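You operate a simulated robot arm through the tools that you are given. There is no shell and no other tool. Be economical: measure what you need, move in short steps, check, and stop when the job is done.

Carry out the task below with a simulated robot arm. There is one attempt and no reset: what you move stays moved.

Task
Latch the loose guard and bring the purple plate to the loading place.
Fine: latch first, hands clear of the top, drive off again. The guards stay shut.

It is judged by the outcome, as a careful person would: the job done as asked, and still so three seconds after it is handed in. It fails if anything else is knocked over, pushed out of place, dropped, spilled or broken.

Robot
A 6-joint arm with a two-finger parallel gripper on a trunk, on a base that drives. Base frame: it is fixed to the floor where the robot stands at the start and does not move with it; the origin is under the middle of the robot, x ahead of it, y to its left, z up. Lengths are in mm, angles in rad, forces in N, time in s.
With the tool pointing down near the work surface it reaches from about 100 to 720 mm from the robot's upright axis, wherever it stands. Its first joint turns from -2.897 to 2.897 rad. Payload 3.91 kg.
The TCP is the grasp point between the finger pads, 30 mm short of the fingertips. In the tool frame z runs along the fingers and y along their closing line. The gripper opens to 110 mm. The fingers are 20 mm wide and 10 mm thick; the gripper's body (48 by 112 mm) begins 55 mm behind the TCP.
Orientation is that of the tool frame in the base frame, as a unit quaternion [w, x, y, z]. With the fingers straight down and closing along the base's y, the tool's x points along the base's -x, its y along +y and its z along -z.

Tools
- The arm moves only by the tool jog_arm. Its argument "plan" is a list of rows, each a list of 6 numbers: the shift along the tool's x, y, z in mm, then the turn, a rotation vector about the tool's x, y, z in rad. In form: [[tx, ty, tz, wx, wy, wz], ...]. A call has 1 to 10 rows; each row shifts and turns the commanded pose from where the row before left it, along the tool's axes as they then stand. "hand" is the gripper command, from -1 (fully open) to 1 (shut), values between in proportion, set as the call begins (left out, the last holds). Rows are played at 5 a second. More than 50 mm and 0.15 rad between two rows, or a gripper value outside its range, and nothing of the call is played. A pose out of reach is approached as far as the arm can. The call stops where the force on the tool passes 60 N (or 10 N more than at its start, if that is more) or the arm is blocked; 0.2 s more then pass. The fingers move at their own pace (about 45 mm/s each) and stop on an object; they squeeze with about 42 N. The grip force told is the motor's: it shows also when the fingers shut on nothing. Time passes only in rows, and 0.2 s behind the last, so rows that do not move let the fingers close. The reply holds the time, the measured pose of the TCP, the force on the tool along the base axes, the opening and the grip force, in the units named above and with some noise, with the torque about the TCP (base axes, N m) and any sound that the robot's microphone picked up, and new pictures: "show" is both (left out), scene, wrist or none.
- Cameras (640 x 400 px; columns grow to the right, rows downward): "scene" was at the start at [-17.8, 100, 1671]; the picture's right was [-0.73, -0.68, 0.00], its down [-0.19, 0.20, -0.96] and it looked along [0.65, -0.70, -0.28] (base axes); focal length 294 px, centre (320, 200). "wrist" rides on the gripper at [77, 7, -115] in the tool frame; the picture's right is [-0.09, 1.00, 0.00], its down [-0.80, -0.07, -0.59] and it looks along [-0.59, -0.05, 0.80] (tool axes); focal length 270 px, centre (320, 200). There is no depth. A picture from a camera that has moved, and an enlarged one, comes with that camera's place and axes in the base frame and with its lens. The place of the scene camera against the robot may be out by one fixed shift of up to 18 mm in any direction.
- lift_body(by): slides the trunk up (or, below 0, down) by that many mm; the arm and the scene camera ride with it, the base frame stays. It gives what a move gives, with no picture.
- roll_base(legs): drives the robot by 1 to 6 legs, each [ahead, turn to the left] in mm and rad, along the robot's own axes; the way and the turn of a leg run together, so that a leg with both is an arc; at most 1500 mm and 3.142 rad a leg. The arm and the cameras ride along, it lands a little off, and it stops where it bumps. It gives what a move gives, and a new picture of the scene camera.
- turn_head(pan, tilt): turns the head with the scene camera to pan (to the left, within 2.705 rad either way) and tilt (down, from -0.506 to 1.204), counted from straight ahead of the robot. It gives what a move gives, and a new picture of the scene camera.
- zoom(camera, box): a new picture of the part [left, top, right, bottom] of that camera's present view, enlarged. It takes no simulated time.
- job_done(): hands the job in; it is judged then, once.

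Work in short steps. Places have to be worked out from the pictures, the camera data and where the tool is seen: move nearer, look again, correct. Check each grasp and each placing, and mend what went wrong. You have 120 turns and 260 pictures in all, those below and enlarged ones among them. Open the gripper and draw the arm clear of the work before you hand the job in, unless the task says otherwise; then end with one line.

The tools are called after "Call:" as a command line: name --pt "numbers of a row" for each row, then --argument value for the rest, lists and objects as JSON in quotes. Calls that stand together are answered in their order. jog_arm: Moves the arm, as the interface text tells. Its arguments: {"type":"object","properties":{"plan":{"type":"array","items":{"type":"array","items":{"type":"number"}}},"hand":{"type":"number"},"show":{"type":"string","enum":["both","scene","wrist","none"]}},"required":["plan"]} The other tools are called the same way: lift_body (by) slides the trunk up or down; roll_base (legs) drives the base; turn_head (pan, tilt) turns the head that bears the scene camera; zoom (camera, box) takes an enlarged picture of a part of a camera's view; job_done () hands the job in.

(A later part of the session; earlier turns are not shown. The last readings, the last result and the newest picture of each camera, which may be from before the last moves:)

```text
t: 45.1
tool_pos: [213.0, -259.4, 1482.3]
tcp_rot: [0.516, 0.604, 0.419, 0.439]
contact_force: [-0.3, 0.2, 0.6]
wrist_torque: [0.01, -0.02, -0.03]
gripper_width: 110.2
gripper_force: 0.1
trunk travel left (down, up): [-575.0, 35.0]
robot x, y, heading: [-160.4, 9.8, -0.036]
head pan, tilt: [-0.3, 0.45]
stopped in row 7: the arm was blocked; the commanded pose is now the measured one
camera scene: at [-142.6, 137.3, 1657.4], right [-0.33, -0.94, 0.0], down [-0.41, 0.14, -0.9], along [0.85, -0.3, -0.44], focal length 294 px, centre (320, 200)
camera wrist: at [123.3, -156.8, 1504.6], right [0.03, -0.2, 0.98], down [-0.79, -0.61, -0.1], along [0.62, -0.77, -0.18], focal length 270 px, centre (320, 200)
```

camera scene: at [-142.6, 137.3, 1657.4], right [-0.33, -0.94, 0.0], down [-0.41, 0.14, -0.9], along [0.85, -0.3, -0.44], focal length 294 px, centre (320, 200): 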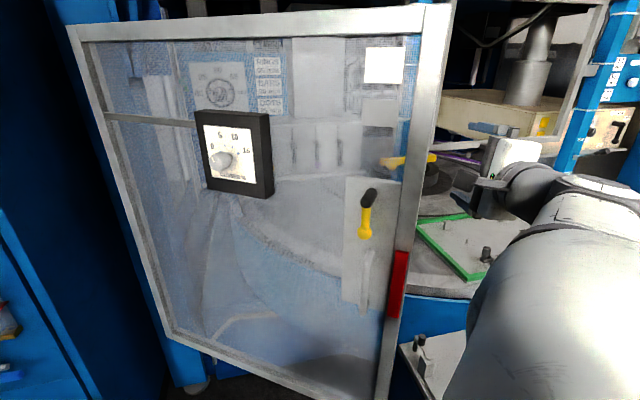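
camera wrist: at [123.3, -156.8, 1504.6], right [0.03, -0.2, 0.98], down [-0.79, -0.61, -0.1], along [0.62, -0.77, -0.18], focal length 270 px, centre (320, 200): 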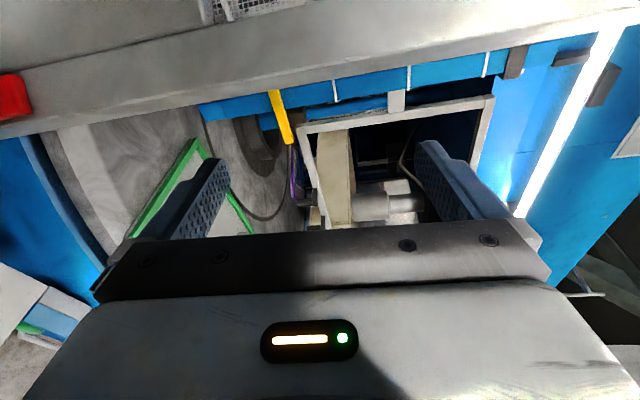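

The arm hit a self or joint limit right at the end with no contact force, and the tool is close enough to horizontal (z≈(0.96, -0.26, -0.08)). I'll close the fingers as a pusher, shift 40 mm left, and roll the base ahead 130 mm.

Call:
jog_arm --pt "20 0 0 0 0 0" --pt "20 0 0 0 0 0" --pt "0 0 0 0 0 0" --pt "0 0 0 0 0 0" --hand 1 --show "none"

Call:
roll_base --legs '[[130, 0]]'

Call:
zoom --camera "wrist" --box '[0, 0, 640, 400]'

```text
t: 46.3
tool_pos: [233.6, -242.2, 1457.8]
tcp_rot: [0.494, 0.629, 0.414, 0.435]
contact_force: [0.2, -0.7, -1.7]
wrist_torque: [0.0, 0.0, -0.02]
gripper_width: 3.2
gripper_force: 0.2
trunk travel left (down, up): [-575.0, 35.0]
robot x, y, heading: [-164.8, 10.9, -0.043]
head pan, tilt: [-0.3, 0.45]
stopped in row 4: the arm was blocked; the commanded pose is now the measured one
```

```text
t: 47.4
tool_pos: [314.9, -271.5, 1461.0]
tcp_rot: [0.506, 0.642, 0.396, 0.419]
contact_force: [-32.8, -39.9, 5.0]
wrist_torque: [-0.01, 0.45, -0.42]
gripper_width: 0.0
gripper_force: 38.6
trunk travel left (down, up): [-575.0, 35.0]
robot x, y, heading: [-66.2, 6.2, -0.049]
head pan, tilt: [-0.3, 0.45]
stopped in leg 1: the force on the tool passed its limit at 318 N (the readings are from after the stop); the commanded pose is now the measured one
camera scene: at [-58.2, 121.7, 1658.2], right [-0.34, -0.94, -0.01], down [-0.4, 0.16, -0.9], along [0.85, -0.31, -0.43], focal length 294 px, centre (320, 200)
```

scene: 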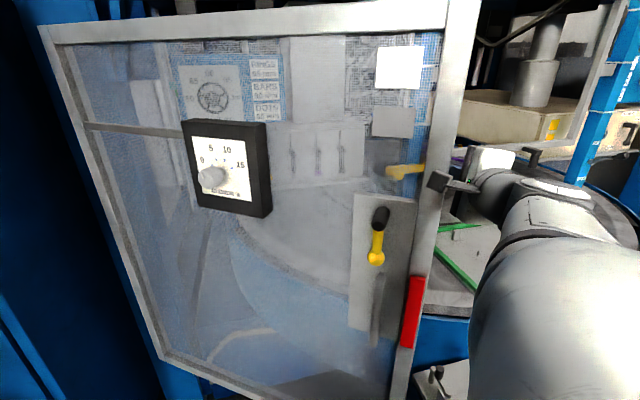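

```text
1.00 times, centred on (320, 200) of wrist (not enlarged: the box is as wide or as high as the picture)
camera zoom: at [235.0, -164.0, 1491.6], right [0.05, -0.26, 0.97], down [-0.83, -0.54, -0.1], along [0.55, -0.8, -0.24], focal length 270 px, centre (320, 200)
```

zoom: 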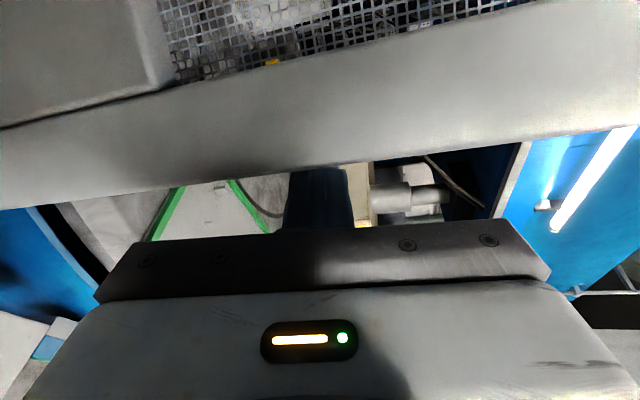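

The fingertips met the door's free edge sooner than I expected, at about (345, -278), so the edge is closer than I estimated. I'll back off and shift left so I can push on the frame face with gentle arm moves.

Call:
roll_base --legs '[[-50, 0]]'

Call:
jog_arm --pt "20 0 0 0 0 0" --pt "20 0 0 0 0 0" --pt "20 0 0 0 0 0" --pt "0 0 0 0 0 0" --show "both"

```text
t: 48.4
tool_pos: [268.9, -255.8, 1460.2]
tcp_rot: [0.506, 0.639, 0.401, 0.419]
contact_force: [-0.3, -0.3, -0.1]
wrist_torque: [0.0, 0.03, 0.01]
gripper_width: 0.0
gripper_force: 37.7
trunk travel left (down, up): [-575.0, 35.0]
robot x, y, heading: [-122.2, 9.0, -0.054]
head pan, tilt: [-0.3, 0.45]
camera scene: at [-103.4, 135.2, 1657.4], right [-0.34, -0.94, 0.0], down [-0.41, 0.15, -0.9], along [0.85, -0.31, -0.43], focal length 294 px, centre (320, 200)
```

scene: 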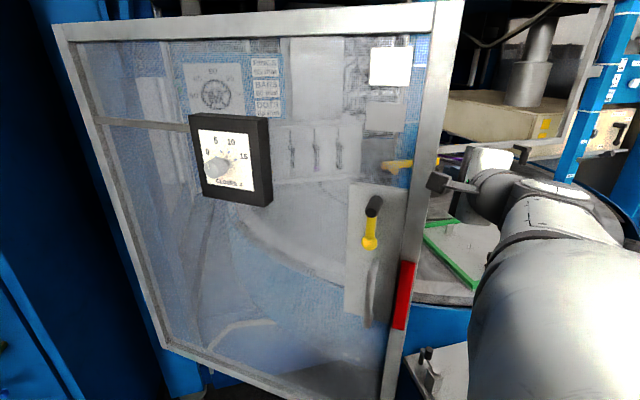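

```text
t: 49.1
tool_pos: [280.5, -248.1, 1437.3]
tcp_rot: [0.488, 0.673, 0.382, 0.403]
contact_force: [-44.9, -35.8, 16.8]
wrist_torque: [-0.29, -0.27, -1.07]
gripper_width: 0.1
gripper_force: 37.5
trunk travel left (down, up): [-575.0, 35.0]
robot x, y, heading: [-121.1, 9.1, -0.052]
head pan, tilt: [-0.3, 0.45]
stopped in row 3: the force on the tool passed its limit at 72 N (the readings are from after the stop); the commanded pose is now the measured one
camera scene: at [-113.1, 125.3, 1658.7], right [-0.34, -0.94, -0.01], down [-0.4, 0.16, -0.9], along [0.85, -0.31, -0.43], focal length 294 px, centre (320, 200)
camera wrist: at [206.2, -139.6, 1477.5], right [0.09, -0.31, 0.95], down [-0.86, -0.5, -0.09], along [0.5, -0.81, -0.31], focal length 270 px, centre (320, 200)
```

scene: 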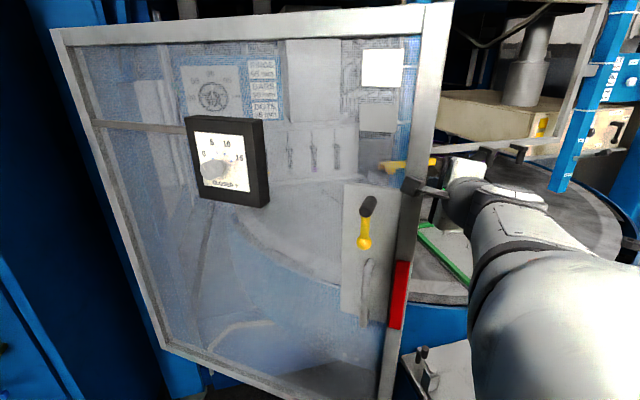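
wrist: 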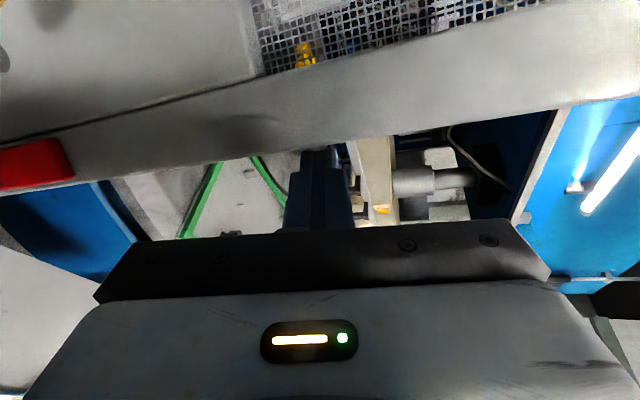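

The tip still catches the door's edge face at about (308, -258). I'll roll back and turn the base slightly left so the closed fingers line up with the front face of the frame.

Call:
roll_base --legs '[[-85, 0], [0, 0.13]]'

Call:
zoom --camera "wrist" --box '[0, 0, 640, 400]'

```text
t: 50.8
tool_pos: [236.6, -178.4, 1436.6]
tcp_rot: [0.46, 0.644, 0.431, 0.434]
contact_force: [-1.0, 0.1, 0.0]
wrist_torque: [0.01, 0.03, 0.03]
gripper_width: 0.0
gripper_force: 37.7
trunk travel left (down, up): [-575.0, 35.0]
robot x, y, heading: [-203.3, 17.1, 0.073]
head pan, tilt: [-0.3, 0.45]
camera scene: at [-200.4, 141.7, 1657.4], right [-0.23, -0.97, 0.0], down [-0.42, 0.1, -0.9], along [0.88, -0.2, -0.43], focal length 294 px, centre (320, 200)
```

scene: 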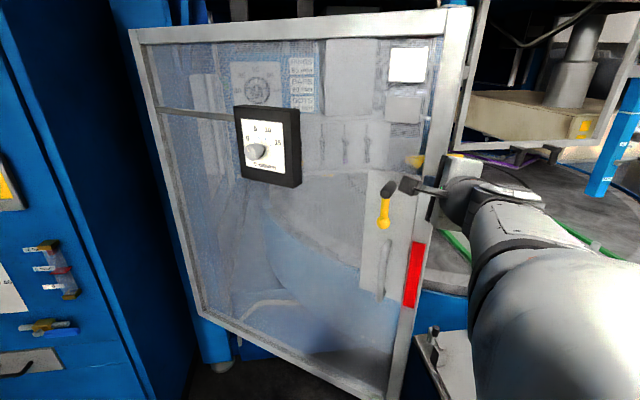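

```text
1.00 times, centred on (320, 200) of wrist (not enlarged: the box is as wide or as high as the picture)
camera zoom: at [148.3, -80.5, 1476.6], right [0.13, -0.29, 0.95], down [-0.78, -0.62, -0.08], along [0.61, -0.73, -0.31], focal length 270 px, centre (320, 200)
```

zoom: 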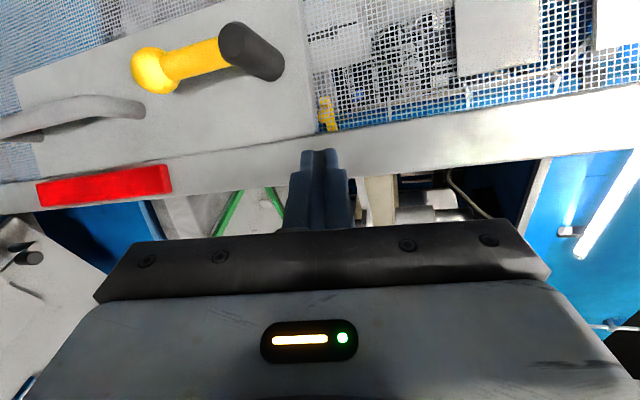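

The frame face is now right ahead of the tips. I'll shift 25 mm right to centre on the frame, then advance slowly.

Call:
jog_arm --pt "-22 0 0 0 0 0" --pt "0 0 25 0 0 0" --pt "0 0 25 0 0 0" --pt "0 0 15 0 0 0" --pt "0 0 15 0 0 0" --show "both"

```text
t: 51.9
tool_pos: [285.1, -209.2, 1419.7]
tcp_rot: [0.463, 0.643, 0.431, 0.432]
contact_force: [-53.9, 19.5, 0.6]
wrist_torque: [-0.02, -0.09, -0.39]
gripper_width: 0.0
gripper_force: 37.3
trunk travel left (down, up): [-575.0, 35.0]
robot x, y, heading: [-204.8, 16.1, 0.071]
head pan, tilt: [-0.3, 0.45]
stopped in row 5: the force on the tool passed its limit at 71 N (the readings are from after the stop); the commanded pose is now the measured one
camera scene: at [-213.9, 146.2, 1657.1], right [-0.23, -0.97, 0.0], down [-0.42, 0.1, -0.9], along [0.88, -0.21, -0.43], focal length 294 px, centre (320, 200)
camera wrist: at [197.5, -112.2, 1459.5], right [0.13, -0.28, 0.95], down [-0.78, -0.62, -0.08], along [0.61, -0.73, -0.3], focal length 270 px, centre (320, 200)
```

scene: 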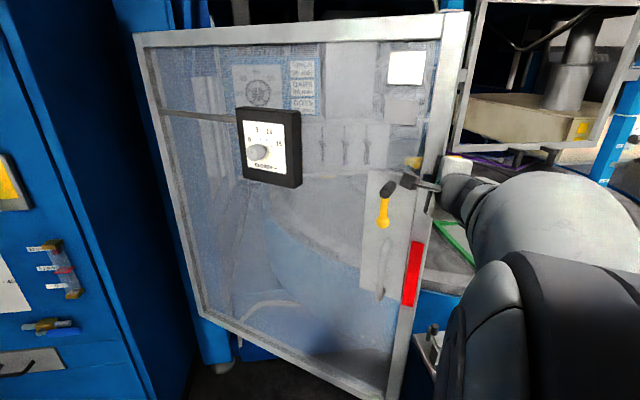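
wrist: 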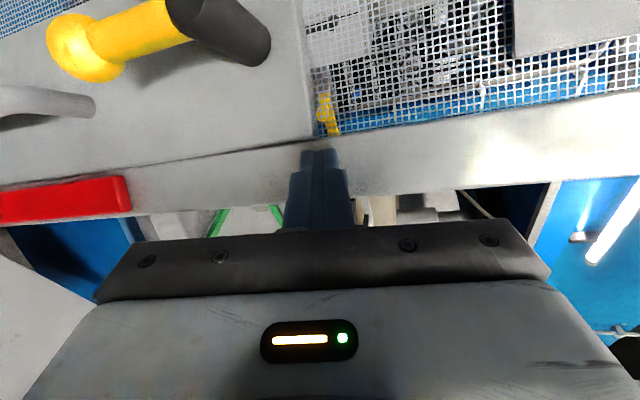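

There is contact on the frame at about (313, -215). I'll push on in small steps to see whether the door yields.

Call:
jog_arm --pt "0 0 4 0 0 0" --pt "0 0 4 0 0 0" --pt "0 0 4 0 0 0" --pt "0 0 4 0 0 0" --pt "0 0 4 0 0 0" --pt "0 0 4 0 0 0" --show "wrist"

```text
t: 52.3
tool_pos: [284.7, -209.3, 1418.8]
tcp_rot: [0.464, 0.643, 0.429, 0.433]
contact_force: [-57.4, 22.7, 2.2]
wrist_torque: [-0.07, -0.14, -0.39]
gripper_width: 0.0
gripper_force: 37.3
trunk travel left (down, up): [-575.0, 35.0]
robot x, y, heading: [-205.9, 14.0, 0.066]
head pan, tilt: [-0.3, 0.45]
stopped in row 1: the force on the tool passed its limit at 72 N (the readings are from after the stop); the commanded pose is now the measured one
camera wrist: at [197.7, -112.0, 1459.4], right [0.13, -0.28, 0.95], down [-0.78, -0.62, -0.08], along [0.61, -0.73, -0.3], focal length 270 px, centre (320, 200)
```

wrist: 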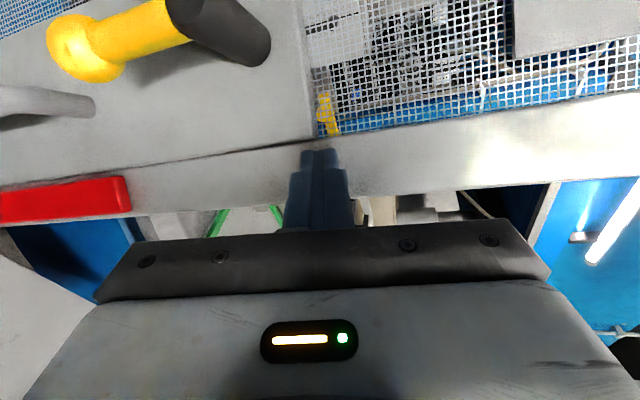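

The door doesn't yield at all, so this guard seems to be fast already and the loose one may be the right-hand guard. I'll back off before inspecting that side.

Call:
jog_arm --pt "0 0 -20 0 0 0" --pt "0 0 -20 0 0 0" --pt "0 0 -20 0 0 0" --pt "0 0 0 0 0 0" --show "wrist"

Call:
zoom --camera "scene" --box '[420, 0, 640, 220]'

Call:
turn_head --pan -0.75 --tilt 0.2

```text
t: 53.3
tool_pos: [243.8, -200.7, 1427.0]
tcp_rot: [0.46, 0.646, 0.431, 0.431]
contact_force: [0.5, 1.0, 0.0]
wrist_torque: [-0.02, 0.0, 0.0]
gripper_width: 0.0
gripper_force: 37.0
trunk travel left (down, up): [-575.0, 35.0]
robot x, y, heading: [-206.0, 13.3, 0.072]
head pan, tilt: [-0.3, 0.45]
camera wrist: at [155.5, -103.2, 1469.0], right [0.14, -0.29, 0.95], down [-0.78, -0.62, -0.07], along [0.61, -0.73, -0.31], focal length 270 px, centre (320, 200)
```

wrist: 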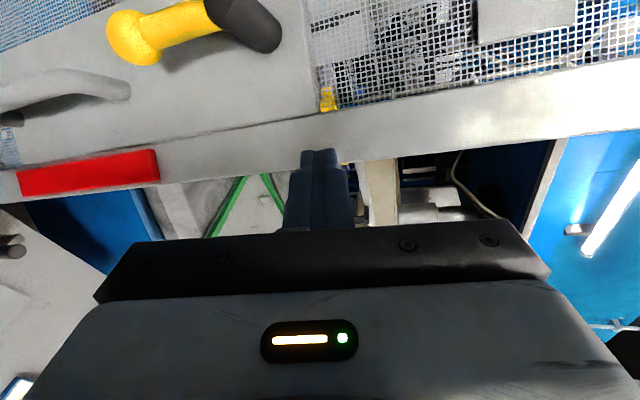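

```text
1.82 times, centred on (530, 110) of scene
camera zoom: at [-200.3, 141.5, 1657.4], right [-0.23, -0.97, 0.0], down [-0.42, 0.1, -0.9], along [0.88, -0.2, -0.44], focal length 535 px, centre (-62, 364)
```

zoom: 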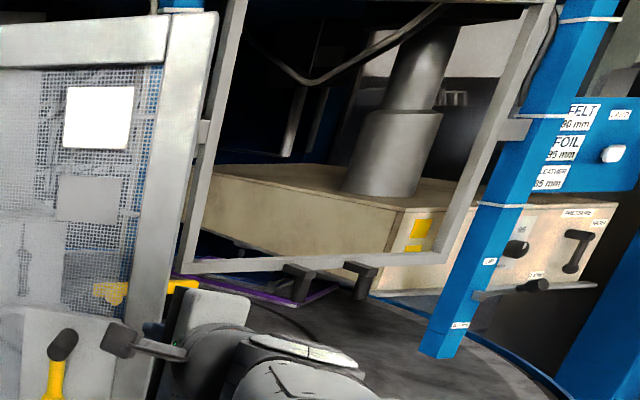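

```text
t: 54.2
tool_pos: [243.0, -200.7, 1428.5]
tcp_rot: [0.46, 0.646, 0.431, 0.43]
contact_force: [-0.5, -0.4, -0.1]
wrist_torque: [-0.05, -0.02, -0.03]
gripper_width: 0.1
gripper_force: 38.0
trunk travel left (down, up): [-575.0, 35.0]
robot x, y, heading: [-205.2, 16.3, 0.07]
head pan, tilt: [-0.75, 0.201]
camera scene: at [-217.7, 104.1, 1680.6], right [-0.63, -0.78, 0.0], down [-0.16, 0.13, -0.98], along [0.76, -0.62, -0.2], focal length 294 px, centre (320, 200)
```

scene: 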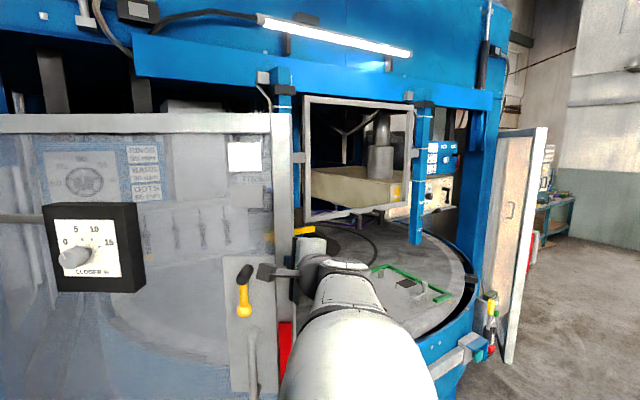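

I'll zoom in on the right-hand guard and the middle frame.

Call:
zoom --camera "scene" --box '[430, 100, 590, 380]'

Call:
zoom --camera "scene" --box '[220, 60, 440, 240]'

Call:
zoom --camera "scene" --box '[450, 270, 530, 370]'

```text
1.43 times, centred on (510, 240) of scene
camera zoom: at [-217.7, 104.1, 1680.6], right [-0.63, -0.78, 0.0], down [-0.16, 0.13, -0.98], along [0.76, -0.62, -0.2], focal length 421 px, centre (49, 143)
```

zoom: 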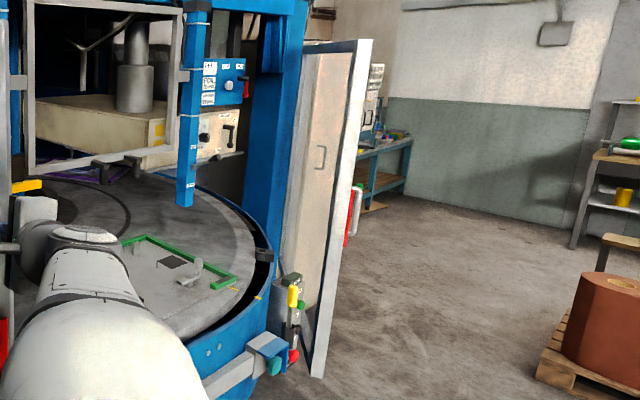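

```text
2.22 times, centred on (330, 150) of scene
camera zoom: at [-217.7, 104.1, 1680.6], right [-0.63, -0.78, 0.0], down [-0.16, 0.13, -0.98], along [0.76, -0.62, -0.2], focal length 654 px, centre (298, 311)
```

zoom: 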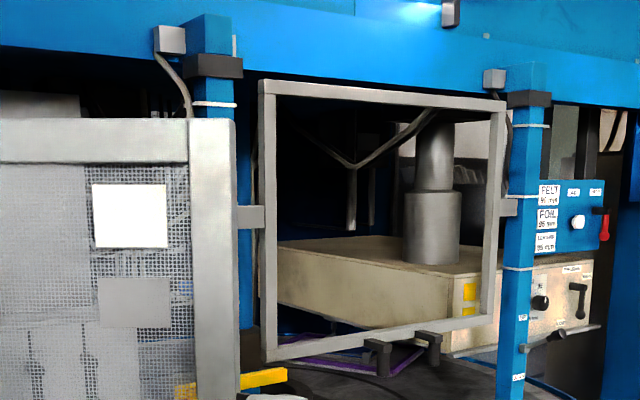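

```text
4.00 times, centred on (490, 320) of scene
camera zoom: at [-217.7, 104.1, 1680.6], right [-0.63, -0.78, 0.0], down [-0.16, 0.13, -0.98], along [0.76, -0.62, -0.2], focal length 1178 px, centre (-360, -280)
```

zoom: 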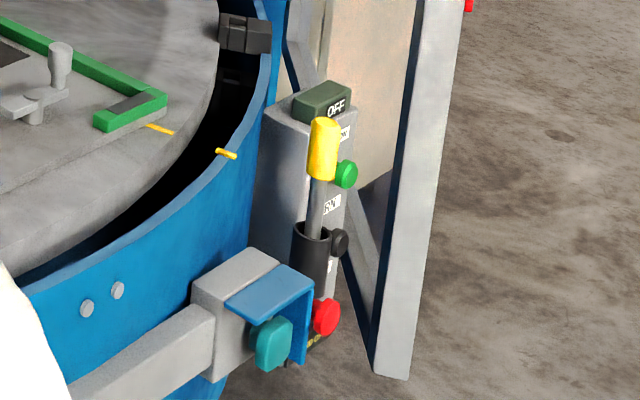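

The left guard is rigid, so it seems fast, and the right-hand guard must be the loose one. The drive station there reads OFF. I'll turn right to heading about -1.7 and look at the path.

Call:
roll_base --legs '[[0, -1.75]]'

Call:
turn_head --pan 0.35 --tilt 0.6

Call:
turn_head --pan -0.3 --tilt 0.8

```text
t: 57.1
tool_pos: [-112.9, -511.7, 1427.3]
tcp_rot: [0.609, 0.773, 0.072, 0.161]
contact_force: [0.2, 0.6, 0.5]
wrist_torque: [0.0, 0.01, 0.02]
gripper_width: 0.0
gripper_force: 37.8
trunk travel left (down, up): [-575.0, 35.0]
robot x, y, heading: [-174.6, -15.5, -0.769]
head pan, tilt: [-0.75, 0.201]
stopped in leg 1: the robot was blocked; the commanded pose is now the measured one
camera scene: at [-121.4, 52.0, 1680.7], right [-1.0, -0.05, 0.0], down [-0.01, 0.2, -0.98], along [0.05, -0.98, -0.2], focal length 294 px, centre (320, 200)
```

scene: 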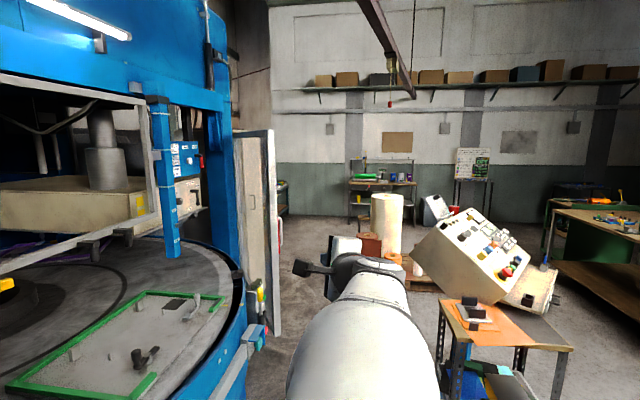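

```text
t: 58.5
tool_pos: [-111.0, -510.2, 1429.1]
tcp_rot: [0.61, 0.773, 0.072, 0.16]
contact_force: [0.4, -0.5, 0.6]
wrist_torque: [0.0, 0.03, 0.0]
gripper_width: 0.2
gripper_force: 37.9
trunk travel left (down, up): [-575.0, 35.0]
robot x, y, heading: [-173.4, -18.4, -0.769]
head pan, tilt: [0.351, 0.6]
camera scene: at [-43.9, 109.0, 1643.9], right [-0.41, -0.91, 0.0], down [-0.51, 0.23, -0.83], along [0.75, -0.34, -0.56], focal length 294 px, centre (320, 200)
```

scene: 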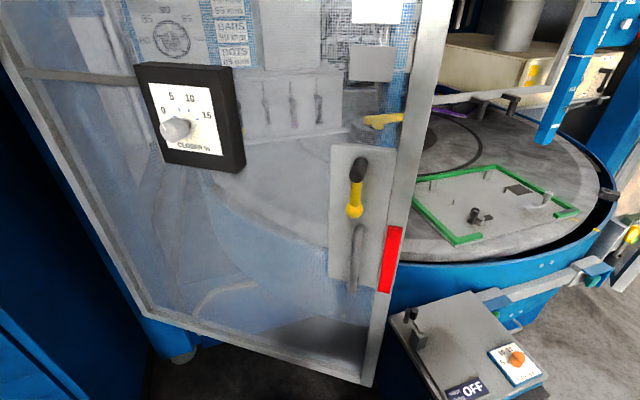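

```text
t: 59.5
tool_pos: [-111.2, -510.7, 1428.6]
tcp_rot: [0.61, 0.773, 0.071, 0.159]
contact_force: [0.5, -0.6, 0.1]
wrist_torque: [-0.01, 0.01, 0.0]
gripper_width: 0.0
gripper_force: 37.6
trunk travel left (down, up): [-575.0, 35.0]
robot x, y, heading: [-179.4, -20.3, -0.772]
head pan, tilt: [-0.3, 0.799]
camera scene: at [-85.9, 74.5, 1627.0], right [-0.88, -0.48, 0.0], down [-0.34, 0.63, -0.7], along [0.33, -0.61, -0.72], focal length 294 px, centre (320, 200)
```

scene: 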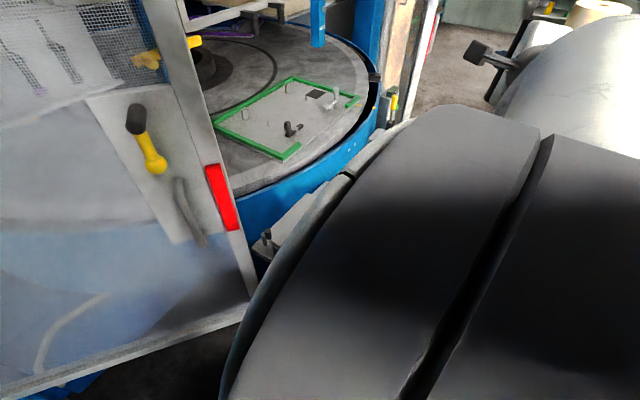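

The base bumped something behind, most likely the table corner. I'll turn back a little, roll to the spot where turning worked before, and turn there.

Call:
roll_base --legs '[[0, 0.6], [22, 0]]'

Call:
roll_base --legs '[[0, -1.2]]'

```text
t: 62.0
tool_pos: [183.4, -390.0, 1426.5]
tcp_rot: [0.532, 0.717, 0.301, 0.335]
contact_force: [0.5, -0.1, -0.8]
wrist_torque: [0.01, 0.01, -0.02]
gripper_width: 0.0
gripper_force: 37.7
trunk travel left (down, up): [-575.0, 35.0]
robot x, y, heading: [-155.3, -22.6, -0.172]
head pan, tilt: [-0.3, 0.799]
camera scene: at [-127.7, 107.2, 1626.9], right [-0.45, -0.89, 0.0], down [-0.64, 0.32, -0.7], along [0.62, -0.31, -0.72], focal length 294 px, centre (320, 200)
```

scene: 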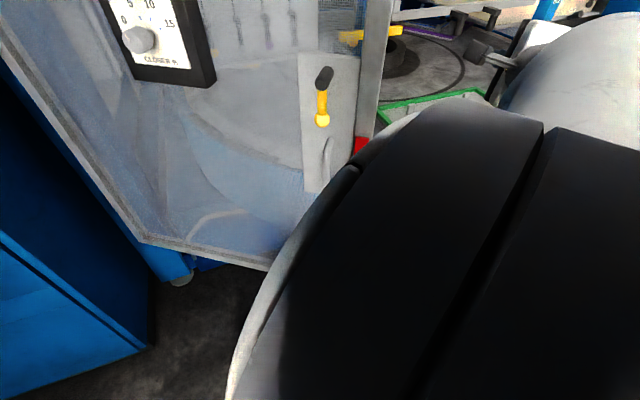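

```text
t: 65.4
tool_pos: [-384.5, -460.8, 1427.9]
tcp_rot: [0.629, 0.76, -0.163, -0.029]
contact_force: [-0.2, -0.4, 0.3]
wrist_torque: [-0.02, 0.03, -0.02]
gripper_width: 0.1
gripper_force: 38.3
trunk travel left (down, up): [-575.0, 35.0]
robot x, y, heading: [-159.6, -21.0, -1.381]
head pan, tilt: [-0.3, 0.799]
camera scene: at [-33.9, 6.8, 1626.9], right [-0.99, 0.11, 0.0], down [0.08, 0.71, -0.7], along [-0.08, -0.69, -0.72], focal length 294 px, centre (320, 200)
```

scene: 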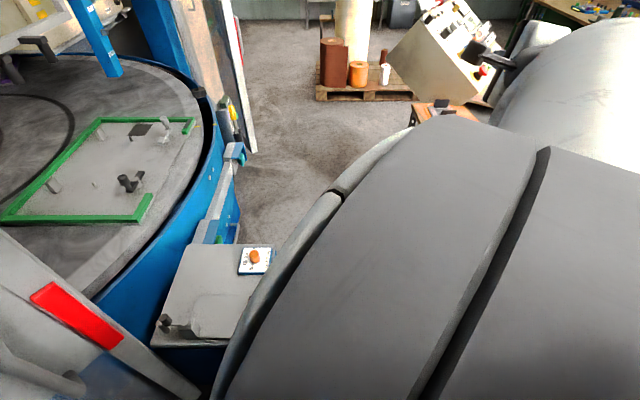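

That turn worked. I'll turn a bit further to clear the pedestal and check the path toward the right side.

Call:
roll_base --legs '[[0, -0.45]]'

Call:
turn_head --pan 0.25 --tilt 0.9

Call:
turn_head --pan -0.6 --tilt 0.8

```text
t: 67.1
tool_pos: [-549.6, -321.0, 1428.2]
tcp_rot: [0.608, 0.706, -0.323, -0.165]
contact_force: [-0.7, 0.0, 1.0]
wrist_torque: [0.01, -0.02, 0.0]
gripper_width: 0.0
gripper_force: 37.7
trunk travel left (down, up): [-575.0, 35.0]
robot x, y, heading: [-168.3, -19.2, -1.809]
head pan, tilt: [-0.3, 0.799]
camera scene: at [-39.6, -44.1, 1627.0], right [-0.86, 0.51, 0.0], down [0.37, 0.61, -0.7], along [-0.36, -0.6, -0.72], focal length 294 px, centre (320, 200)
```

scene: 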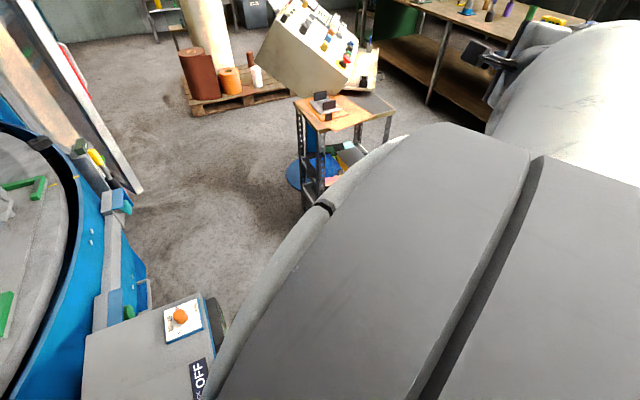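

```text
t: 68.0
tool_pos: [-550.7, -322.1, 1429.0]
tcp_rot: [0.608, 0.705, -0.324, -0.167]
contact_force: [0.4, -0.5, 0.2]
wrist_torque: [0.0, -0.02, -0.02]
gripper_width: 0.0
gripper_force: 38.0
trunk travel left (down, up): [-575.0, 35.0]
robot x, y, heading: [-158.9, -19.2, -1.809]
head pan, tilt: [0.25, 0.901]
camera scene: at [-26.9, -49.4, 1623.5], right [-0.93, 0.37, 0.0], down [0.28, 0.69, -0.67], along [-0.25, -0.62, -0.75], focal length 294 px, centre (320, 200)
```

scene: 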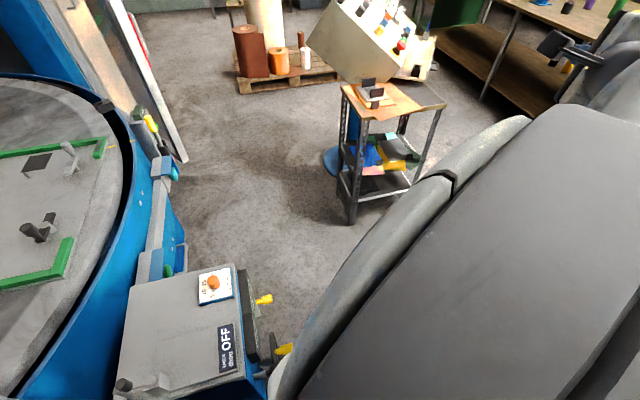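

```text
t: 69.2
tool_pos: [-549.8, -321.5, 1428.4]
tcp_rot: [0.608, 0.706, -0.323, -0.165]
contact_force: [-0.9, -0.2, -0.4]
wrist_torque: [0.03, -0.03, 0.0]
gripper_width: 0.5
gripper_force: 37.6
trunk travel left (down, up): [-575.0, 35.0]
robot x, y, heading: [-164.8, -19.4, -1.812]
head pan, tilt: [-0.6, 0.799]
camera scene: at [-57.8, -30.2, 1626.9], right [-0.67, 0.74, 0.0], down [0.53, 0.48, -0.7], along [-0.52, -0.47, -0.72], focal length 294 px, centre (320, 200)
```

scene: 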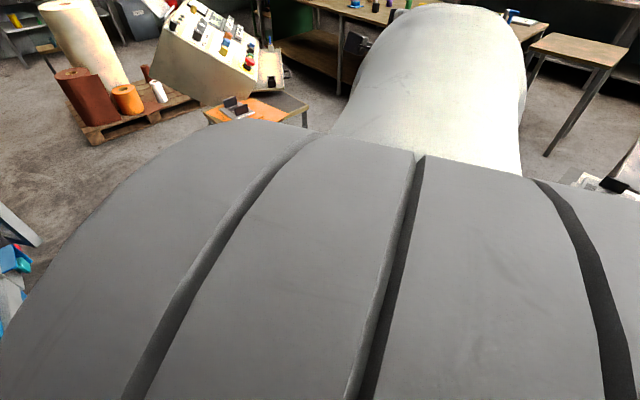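

The way is clear between the pedestal and the cart. I'll go round the pedestal in short legs towards (-310, -800).

Call:
roll_base --legs '[[0, -0.39], [330, 0], [0, 0.75]]'

Call:
turn_head --pan 0.3 --tilt 0.7

Call:
turn_head --pan 0.7 --tilt 0.3

```text
t: 74.6
tool_pos: [-624.6, -718.1, 1427.7]
tcp_rot: [0.627, 0.752, -0.194, -0.055]
contact_force: [-0.8, -0.3, -0.2]
wrist_torque: [0.0, 0.0, 0.02]
gripper_width: 0.0
gripper_force: 36.8
trunk travel left (down, up): [-575.0, 35.0]
robot x, y, heading: [-341.7, -297.0, -1.467]
head pan, tilt: [-0.6, 0.799]
camera scene: at [-237.9, -271.4, 1627.1], right [-0.88, 0.48, 0.0], down [0.34, 0.63, -0.7], along [-0.33, -0.61, -0.72], focal length 294 px, centre (320, 200)
```

scene: 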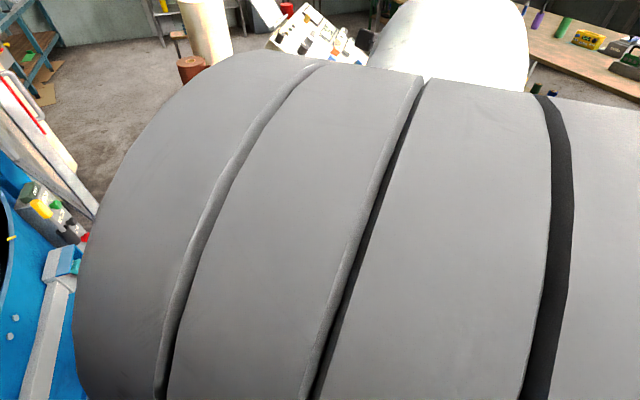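

```text
t: 75.8
tool_pos: [-621.4, -718.7, 1427.1]
tcp_rot: [0.628, 0.752, -0.194, -0.056]
contact_force: [-0.2, -0.2, -0.6]
wrist_torque: [0.01, 0.0, -0.01]
gripper_width: 0.2
gripper_force: 37.6
trunk travel left (down, up): [-575.0, 35.0]
robot x, y, heading: [-336.6, -296.4, -1.465]
head pan, tilt: [0.3, 0.7]
camera scene: at [-164.5, -278.6, 1635.2], right [-0.92, -0.39, 0.0], down [-0.25, 0.59, -0.76], along [0.3, -0.7, -0.64], focal length 294 px, centre (320, 200)
```

scene: 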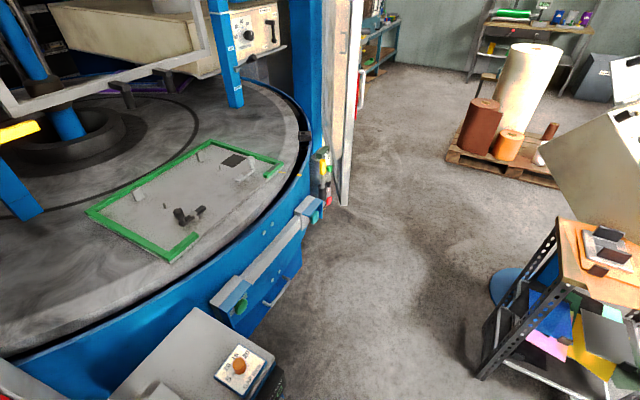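

```text
t: 76.7
tool_pos: [-622.8, -717.0, 1428.7]
tcp_rot: [0.627, 0.752, -0.194, -0.056]
contact_force: [0.0, 0.3, -0.6]
wrist_torque: [-0.05, -0.01, 0.0]
gripper_width: 0.0
gripper_force: 37.7
trunk travel left (down, up): [-575.0, 35.0]
robot x, y, heading: [-337.8, -294.5, -1.465]
head pan, tilt: [0.7, 0.3]
camera scene: at [-130.7, -265.5, 1671.2], right [-0.69, -0.72, 0.0], down [-0.21, 0.21, -0.95], along [0.69, -0.66, -0.3], focal length 294 px, centre (320, 200)
```

scene: 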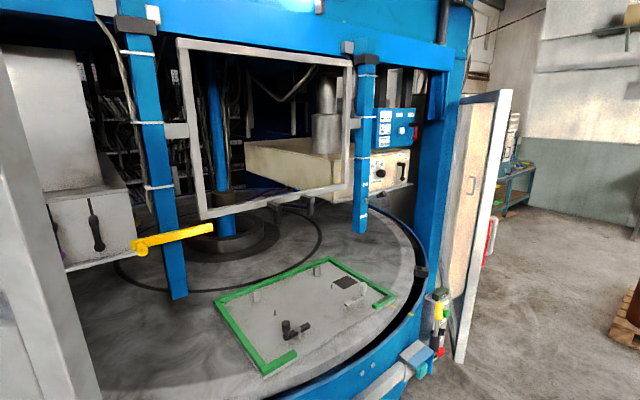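

I can now see the whole machine front. Before driving further I'll swing the arm in towards the robot's centre line so it won't brush the tilted desk near the cart.

Call:
jog_arm --pt "25 0 15 0 0 0" --pt "25 0 15 0 0 0" --pt "25 0 15 0 0 0" --pt "25 0 10 0 0 0" --pt "25 0 10 0 0 0" --pt "25 0 10 0 0 0" --pt "25 0 0 0 0 0" --show "scene"

```text
t: 78.3
tool_pos: [-505.7, -842.7, 1446.4]
tcp_rot: [0.627, 0.754, -0.192, -0.052]
contact_force: [0.0, -0.3, 0.1]
wrist_torque: [0.02, 0.0, 0.0]
gripper_width: 0.1
gripper_force: 37.5
out of reach, approached as far as the arm can: row 7
trunk travel left (down, up): [-575.0, 35.0]
robot x, y, heading: [-341.5, -293.6, -1.463]
head pan, tilt: [0.7, 0.3]
camera scene: at [-130.4, -265.1, 1671.3], right [-0.69, -0.72, 0.0], down [-0.21, 0.2, -0.96], along [0.69, -0.66, -0.3], focal length 294 px, centre (320, 200)
```

scene: 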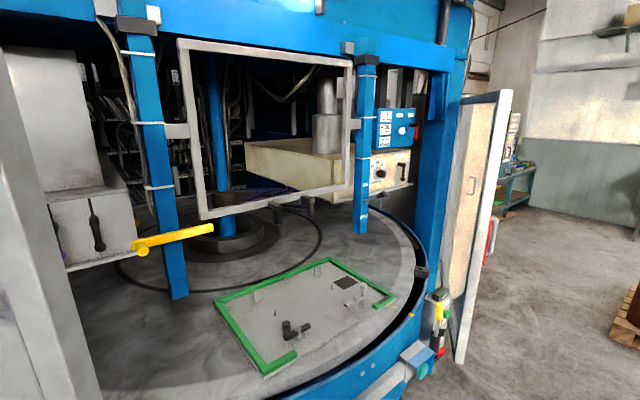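

The arm is more central now. I'll roll ahead along the machine front in two steps, watching for obstacles.

Call:
roll_base --legs '[[450, 0]]'

Call:
turn_head --pan 0.2 --tilt 0.5

Call:
turn_head --pan -0.35 --tilt 0.6

```text
t: 80.9
tool_pos: [-460.7, -1278.4, 1446.4]
tcp_rot: [0.627, 0.754, -0.191, -0.052]
contact_force: [-0.7, -0.7, -1.1]
wrist_torque: [-0.05, -0.01, -0.03]
gripper_width: 0.1
gripper_force: 37.4
trunk travel left (down, up): [-575.0, 35.0]
robot x, y, heading: [-294.9, -734.0, -1.465]
head pan, tilt: [0.7, 0.3]
camera scene: at [-84.8, -701.8, 1671.3], right [-0.69, -0.72, 0.0], down [-0.21, 0.21, -0.96], along [0.69, -0.66, -0.3], focal length 294 px, centre (320, 200)
```

scene: 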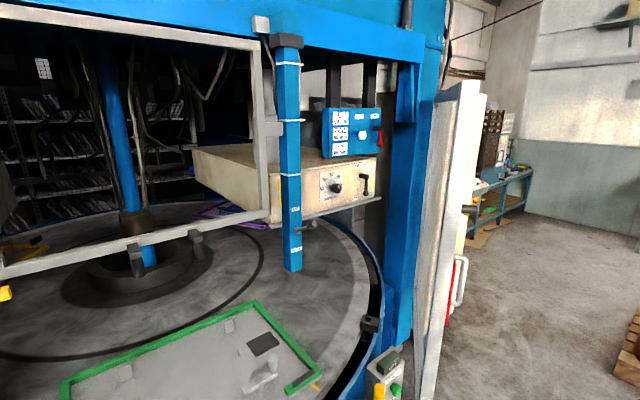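

```text
t: 81.8
tool_pos: [-460.0, -1278.7, 1446.0]
tcp_rot: [0.627, 0.754, -0.192, -0.051]
contact_force: [-0.3, -0.7, 0.1]
wrist_torque: [-0.01, -0.02, 0.01]
gripper_width: 0.2
gripper_force: 37.5
trunk travel left (down, up): [-575.0, 35.0]
robot x, y, heading: [-296.1, -728.8, -1.466]
head pan, tilt: [0.201, 0.499]
camera scene: at [-124.8, -722.8, 1652.9], right [-0.95, -0.3, 0.0], down [-0.14, 0.46, -0.88], along [0.26, -0.84, -0.48], focal length 294 px, centre (320, 200)
```

scene: 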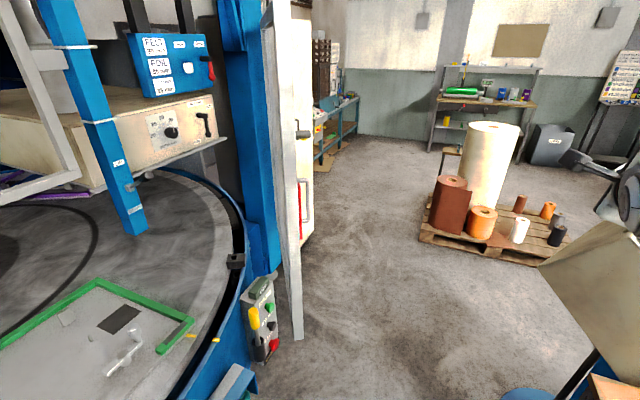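

```text
t: 82.8
tool_pos: [-460.3, -1277.7, 1445.6]
tcp_rot: [0.626, 0.754, -0.191, -0.051]
contact_force: [-0.5, -0.3, 0.9]
wrist_torque: [0.01, 0.01, -0.02]
gripper_width: 0.0
gripper_force: 37.5
trunk travel left (down, up): [-575.0, 35.0]
robot x, y, heading: [-295.7, -733.2, -1.466]
head pan, tilt: [-0.351, 0.6]
camera scene: at [-173.6, -721.8, 1643.8], right [-0.97, 0.24, 0.0], down [0.14, 0.55, -0.83], along [-0.2, -0.8, -0.56], focal length 294 px, centre (320, 200)
```

scene: 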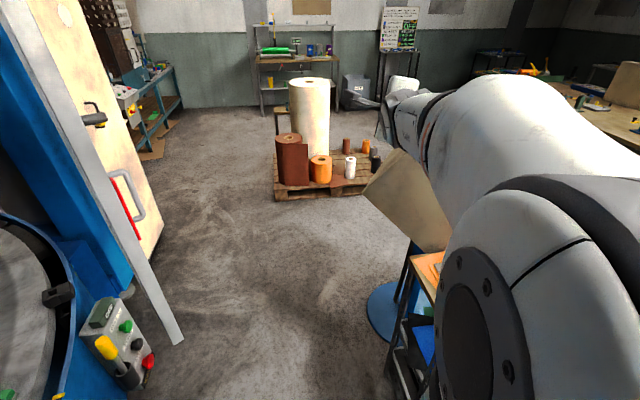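

Now the right guard's outer face with its handle and latch lever is visible. I'll zoom in.

Call:
zoom --camera "scene" --box '[20, 60, 200, 240]'

Call:
zoom --camera "scene" --box '[40, 270, 200, 400]'

Call:
turn_head --pan 0.2 --tilt 0.15

```text
2.22 times, centred on (110, 150) of scene
camera zoom: at [-173.6, -721.8, 1643.8], right [-0.97, 0.24, 0.0], down [0.14, 0.55, -0.83], along [-0.2, -0.8, -0.56], focal length 654 px, centre (787, 311)
```

zoom: 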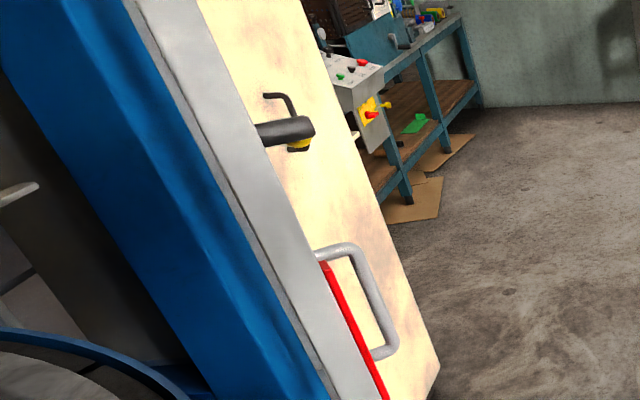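

```text
3.08 times, centred on (120, 335) of scene
camera zoom: at [-173.6, -721.8, 1643.8], right [-0.97, 0.24, 0.0], down [0.14, 0.55, -0.83], along [-0.2, -0.8, -0.56], focal length 906 px, centre (935, -215)
```

zoom: 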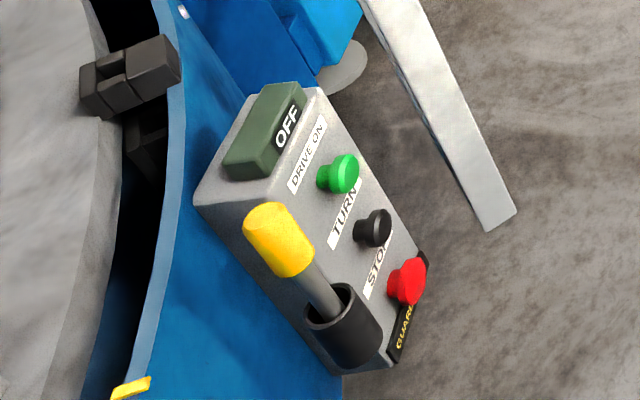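

```text
t: 83.8
tool_pos: [-461.2, -1278.1, 1446.9]
tcp_rot: [0.626, 0.754, -0.192, -0.051]
contact_force: [1.1, -0.1, 1.0]
wrist_torque: [0.02, 0.01, 0.01]
gripper_width: 0.1
gripper_force: 37.9
trunk travel left (down, up): [-575.0, 35.0]
robot x, y, heading: [-293.2, -729.3, -1.467]
head pan, tilt: [0.201, 0.15]
camera scene: at [-124.4, -724.6, 1685.2], right [-0.95, -0.3, 0.0], down [-0.04, 0.14, -0.99], along [0.29, -0.94, -0.15], focal length 294 px, centre (320, 200)
```

scene: 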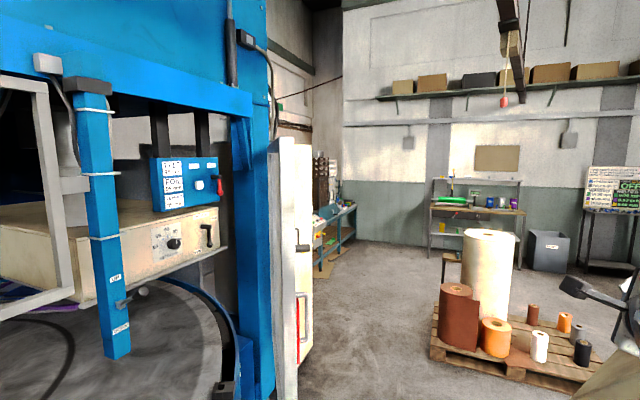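

The station has DRIVE ON (green), TURN (black) and STOP (red) buttons and a GUARD label. The right guard's lever looks different from the left one. I'll drive on along the front to see its outer face.

Call:
roll_base --legs '[[700, -0.1]]'

Call:
turn_head --pan 0.9 --tilt 0.35

Call:
turn_head --pan 1.3 --tilt 0.6

```text
t: 87.7
tool_pos: [-480.5, -1975.8, 1446.7]
tcp_rot: [0.622, 0.743, -0.232, -0.084]
contact_force: [-0.2, 0.8, 0.2]
wrist_torque: [0.0, 0.01, 0.04]
gripper_width: 0.0
gripper_force: 37.7
trunk travel left (down, up): [-575.0, 35.0]
robot x, y, heading: [-257.2, -1449.8, -1.583]
head pan, tilt: [0.201, 0.15]
camera scene: at [-87.2, -1462.4, 1685.3], right [-0.98, -0.19, 0.0], down [-0.03, 0.15, -0.99], along [0.19, -0.97, -0.15], focal length 294 px, centre (320, 200)
```

scene: 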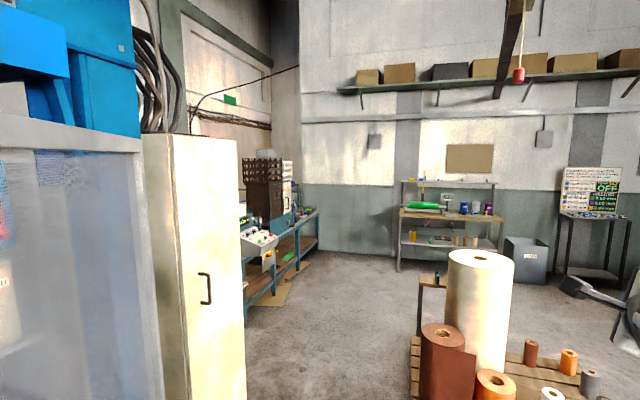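

```text
t: 88.8
tool_pos: [-482.2, -1975.8, 1446.6]
tcp_rot: [0.623, 0.743, -0.231, -0.084]
contact_force: [0.2, -0.6, -0.8]
wrist_torque: [-0.01, -0.02, 0.02]
gripper_width: 0.0
gripper_force: 37.8
trunk travel left (down, up): [-575.0, 35.0]
robot x, y, heading: [-253.7, -1447.3, -1.581]
head pan, tilt: [0.901, 0.351]
camera scene: at [-32.4, -1429.3, 1666.6], right [-0.63, -0.78, 0.0], down [-0.27, 0.22, -0.94], along [0.73, -0.59, -0.34], focal length 294 px, centre (320, 200)
```

scene: 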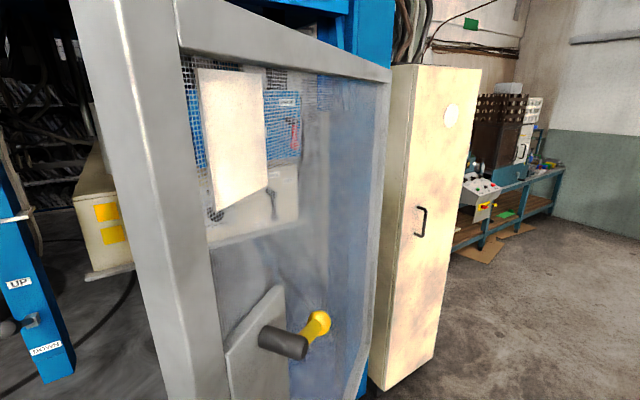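

```text
t: 89.7
tool_pos: [-481.5, -1974.2, 1446.4]
tcp_rot: [0.623, 0.743, -0.231, -0.085]
contact_force: [-0.9, 0.2, 0.1]
wrist_torque: [0.01, 0.0, 0.01]
gripper_width: 0.0
gripper_force: 38.0
trunk travel left (down, up): [-575.0, 35.0]
robot x, y, heading: [-257.3, -1448.0, -1.58]
head pan, tilt: [1.3, 0.6]
camera scene: at [-19.8, -1395.2, 1643.9], right [-0.28, -0.96, 0.0], down [-0.54, 0.16, -0.83], along [0.79, -0.23, -0.56], focal length 294 px, centre (320, 200)
```

scene: 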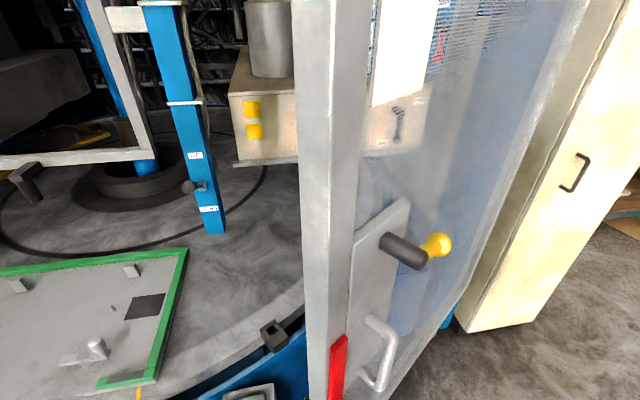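

The right guard has the same lever: a black hub and a yellow arm with a ball. On this side the arm is horizontal, while on the rigid left guard it hangs vertical, so this is the unlatched one. I'll pull the arm in, then move to face its outer side.

Call:
jog_arm --pt "0 0 -30 0 0 0" --pt "0 0 -30 0 0 0" --pt "0 0 -30 0 0 0" --pt "0 0 -20 0 0 0" --show "none"

Call:
roll_base --legs '[[330, -0.08]]'

Call:
turn_head --pan 1.9 --tilt 0.4

```text
t: 90.7
tool_pos: [-440.8, -1888.2, 1464.8]
tcp_rot: [0.624, 0.741, -0.237, -0.079]
contact_force: [0.5, -0.7, -0.1]
wrist_torque: [0.0, -0.02, 0.01]
gripper_width: 0.0
gripper_force: 37.8
out of reach, approached as far as the arm can: row 2
trunk travel left (down, up): [-575.0, 35.0]
robot x, y, heading: [-254.2, -1448.3, -1.579]
head pan, tilt: [1.3, 0.6]
```

```text
t: 93.1
tool_pos: [-492.0, -2212.5, 1465.0]
tcp_rot: [0.619, 0.733, -0.261, -0.109]
contact_force: [0.6, 0.4, 0.2]
wrist_torque: [-0.01, -0.01, -0.03]
gripper_width: 0.0
gripper_force: 37.5
trunk travel left (down, up): [-575.0, 35.0]
robot x, y, heading: [-270.5, -1792.8, -1.662]
head pan, tilt: [1.3, 0.6]
stopped in leg 1: the robot was blocked; the commanded pose is now the measured one
camera scene: at [-30.2, -1755.5, 1643.8], right [-0.35, -0.94, 0.0], down [-0.53, 0.2, -0.83], along [0.77, -0.29, -0.56], focal length 294 px, centre (320, 200)
```

scene: 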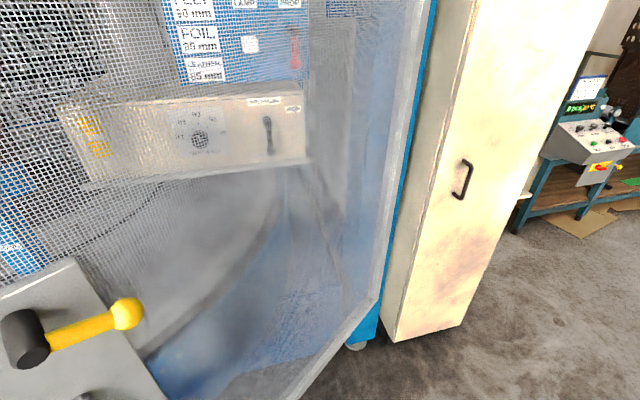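

```text
t: 94.1
tool_pos: [-491.9, -2213.1, 1465.8]
tcp_rot: [0.619, 0.733, -0.261, -0.11]
contact_force: [-0.1, 0.1, -0.4]
wrist_torque: [-0.01, 0.02, -0.03]
gripper_width: 0.2
gripper_force: 38.3
trunk travel left (down, up): [-575.0, 35.0]
robot x, y, heading: [-273.6, -1790.6, -1.659]
head pan, tilt: [1.901, 0.4]
camera scene: at [-22.9, -1702.6, 1662.0], right [0.24, -0.97, 0.0], down [-0.38, -0.09, -0.92], along [0.9, 0.22, -0.39], focal length 294 px, centre (320, 200)
```

scene: 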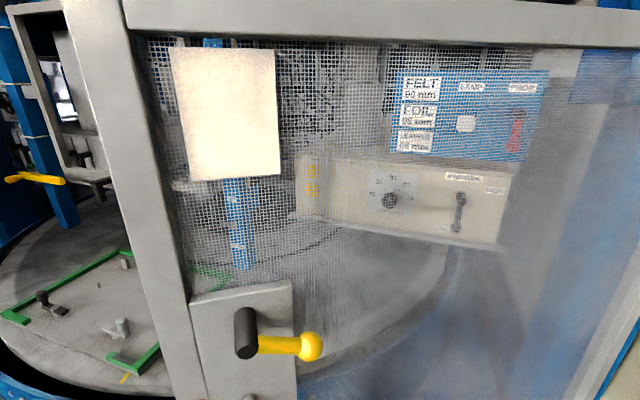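

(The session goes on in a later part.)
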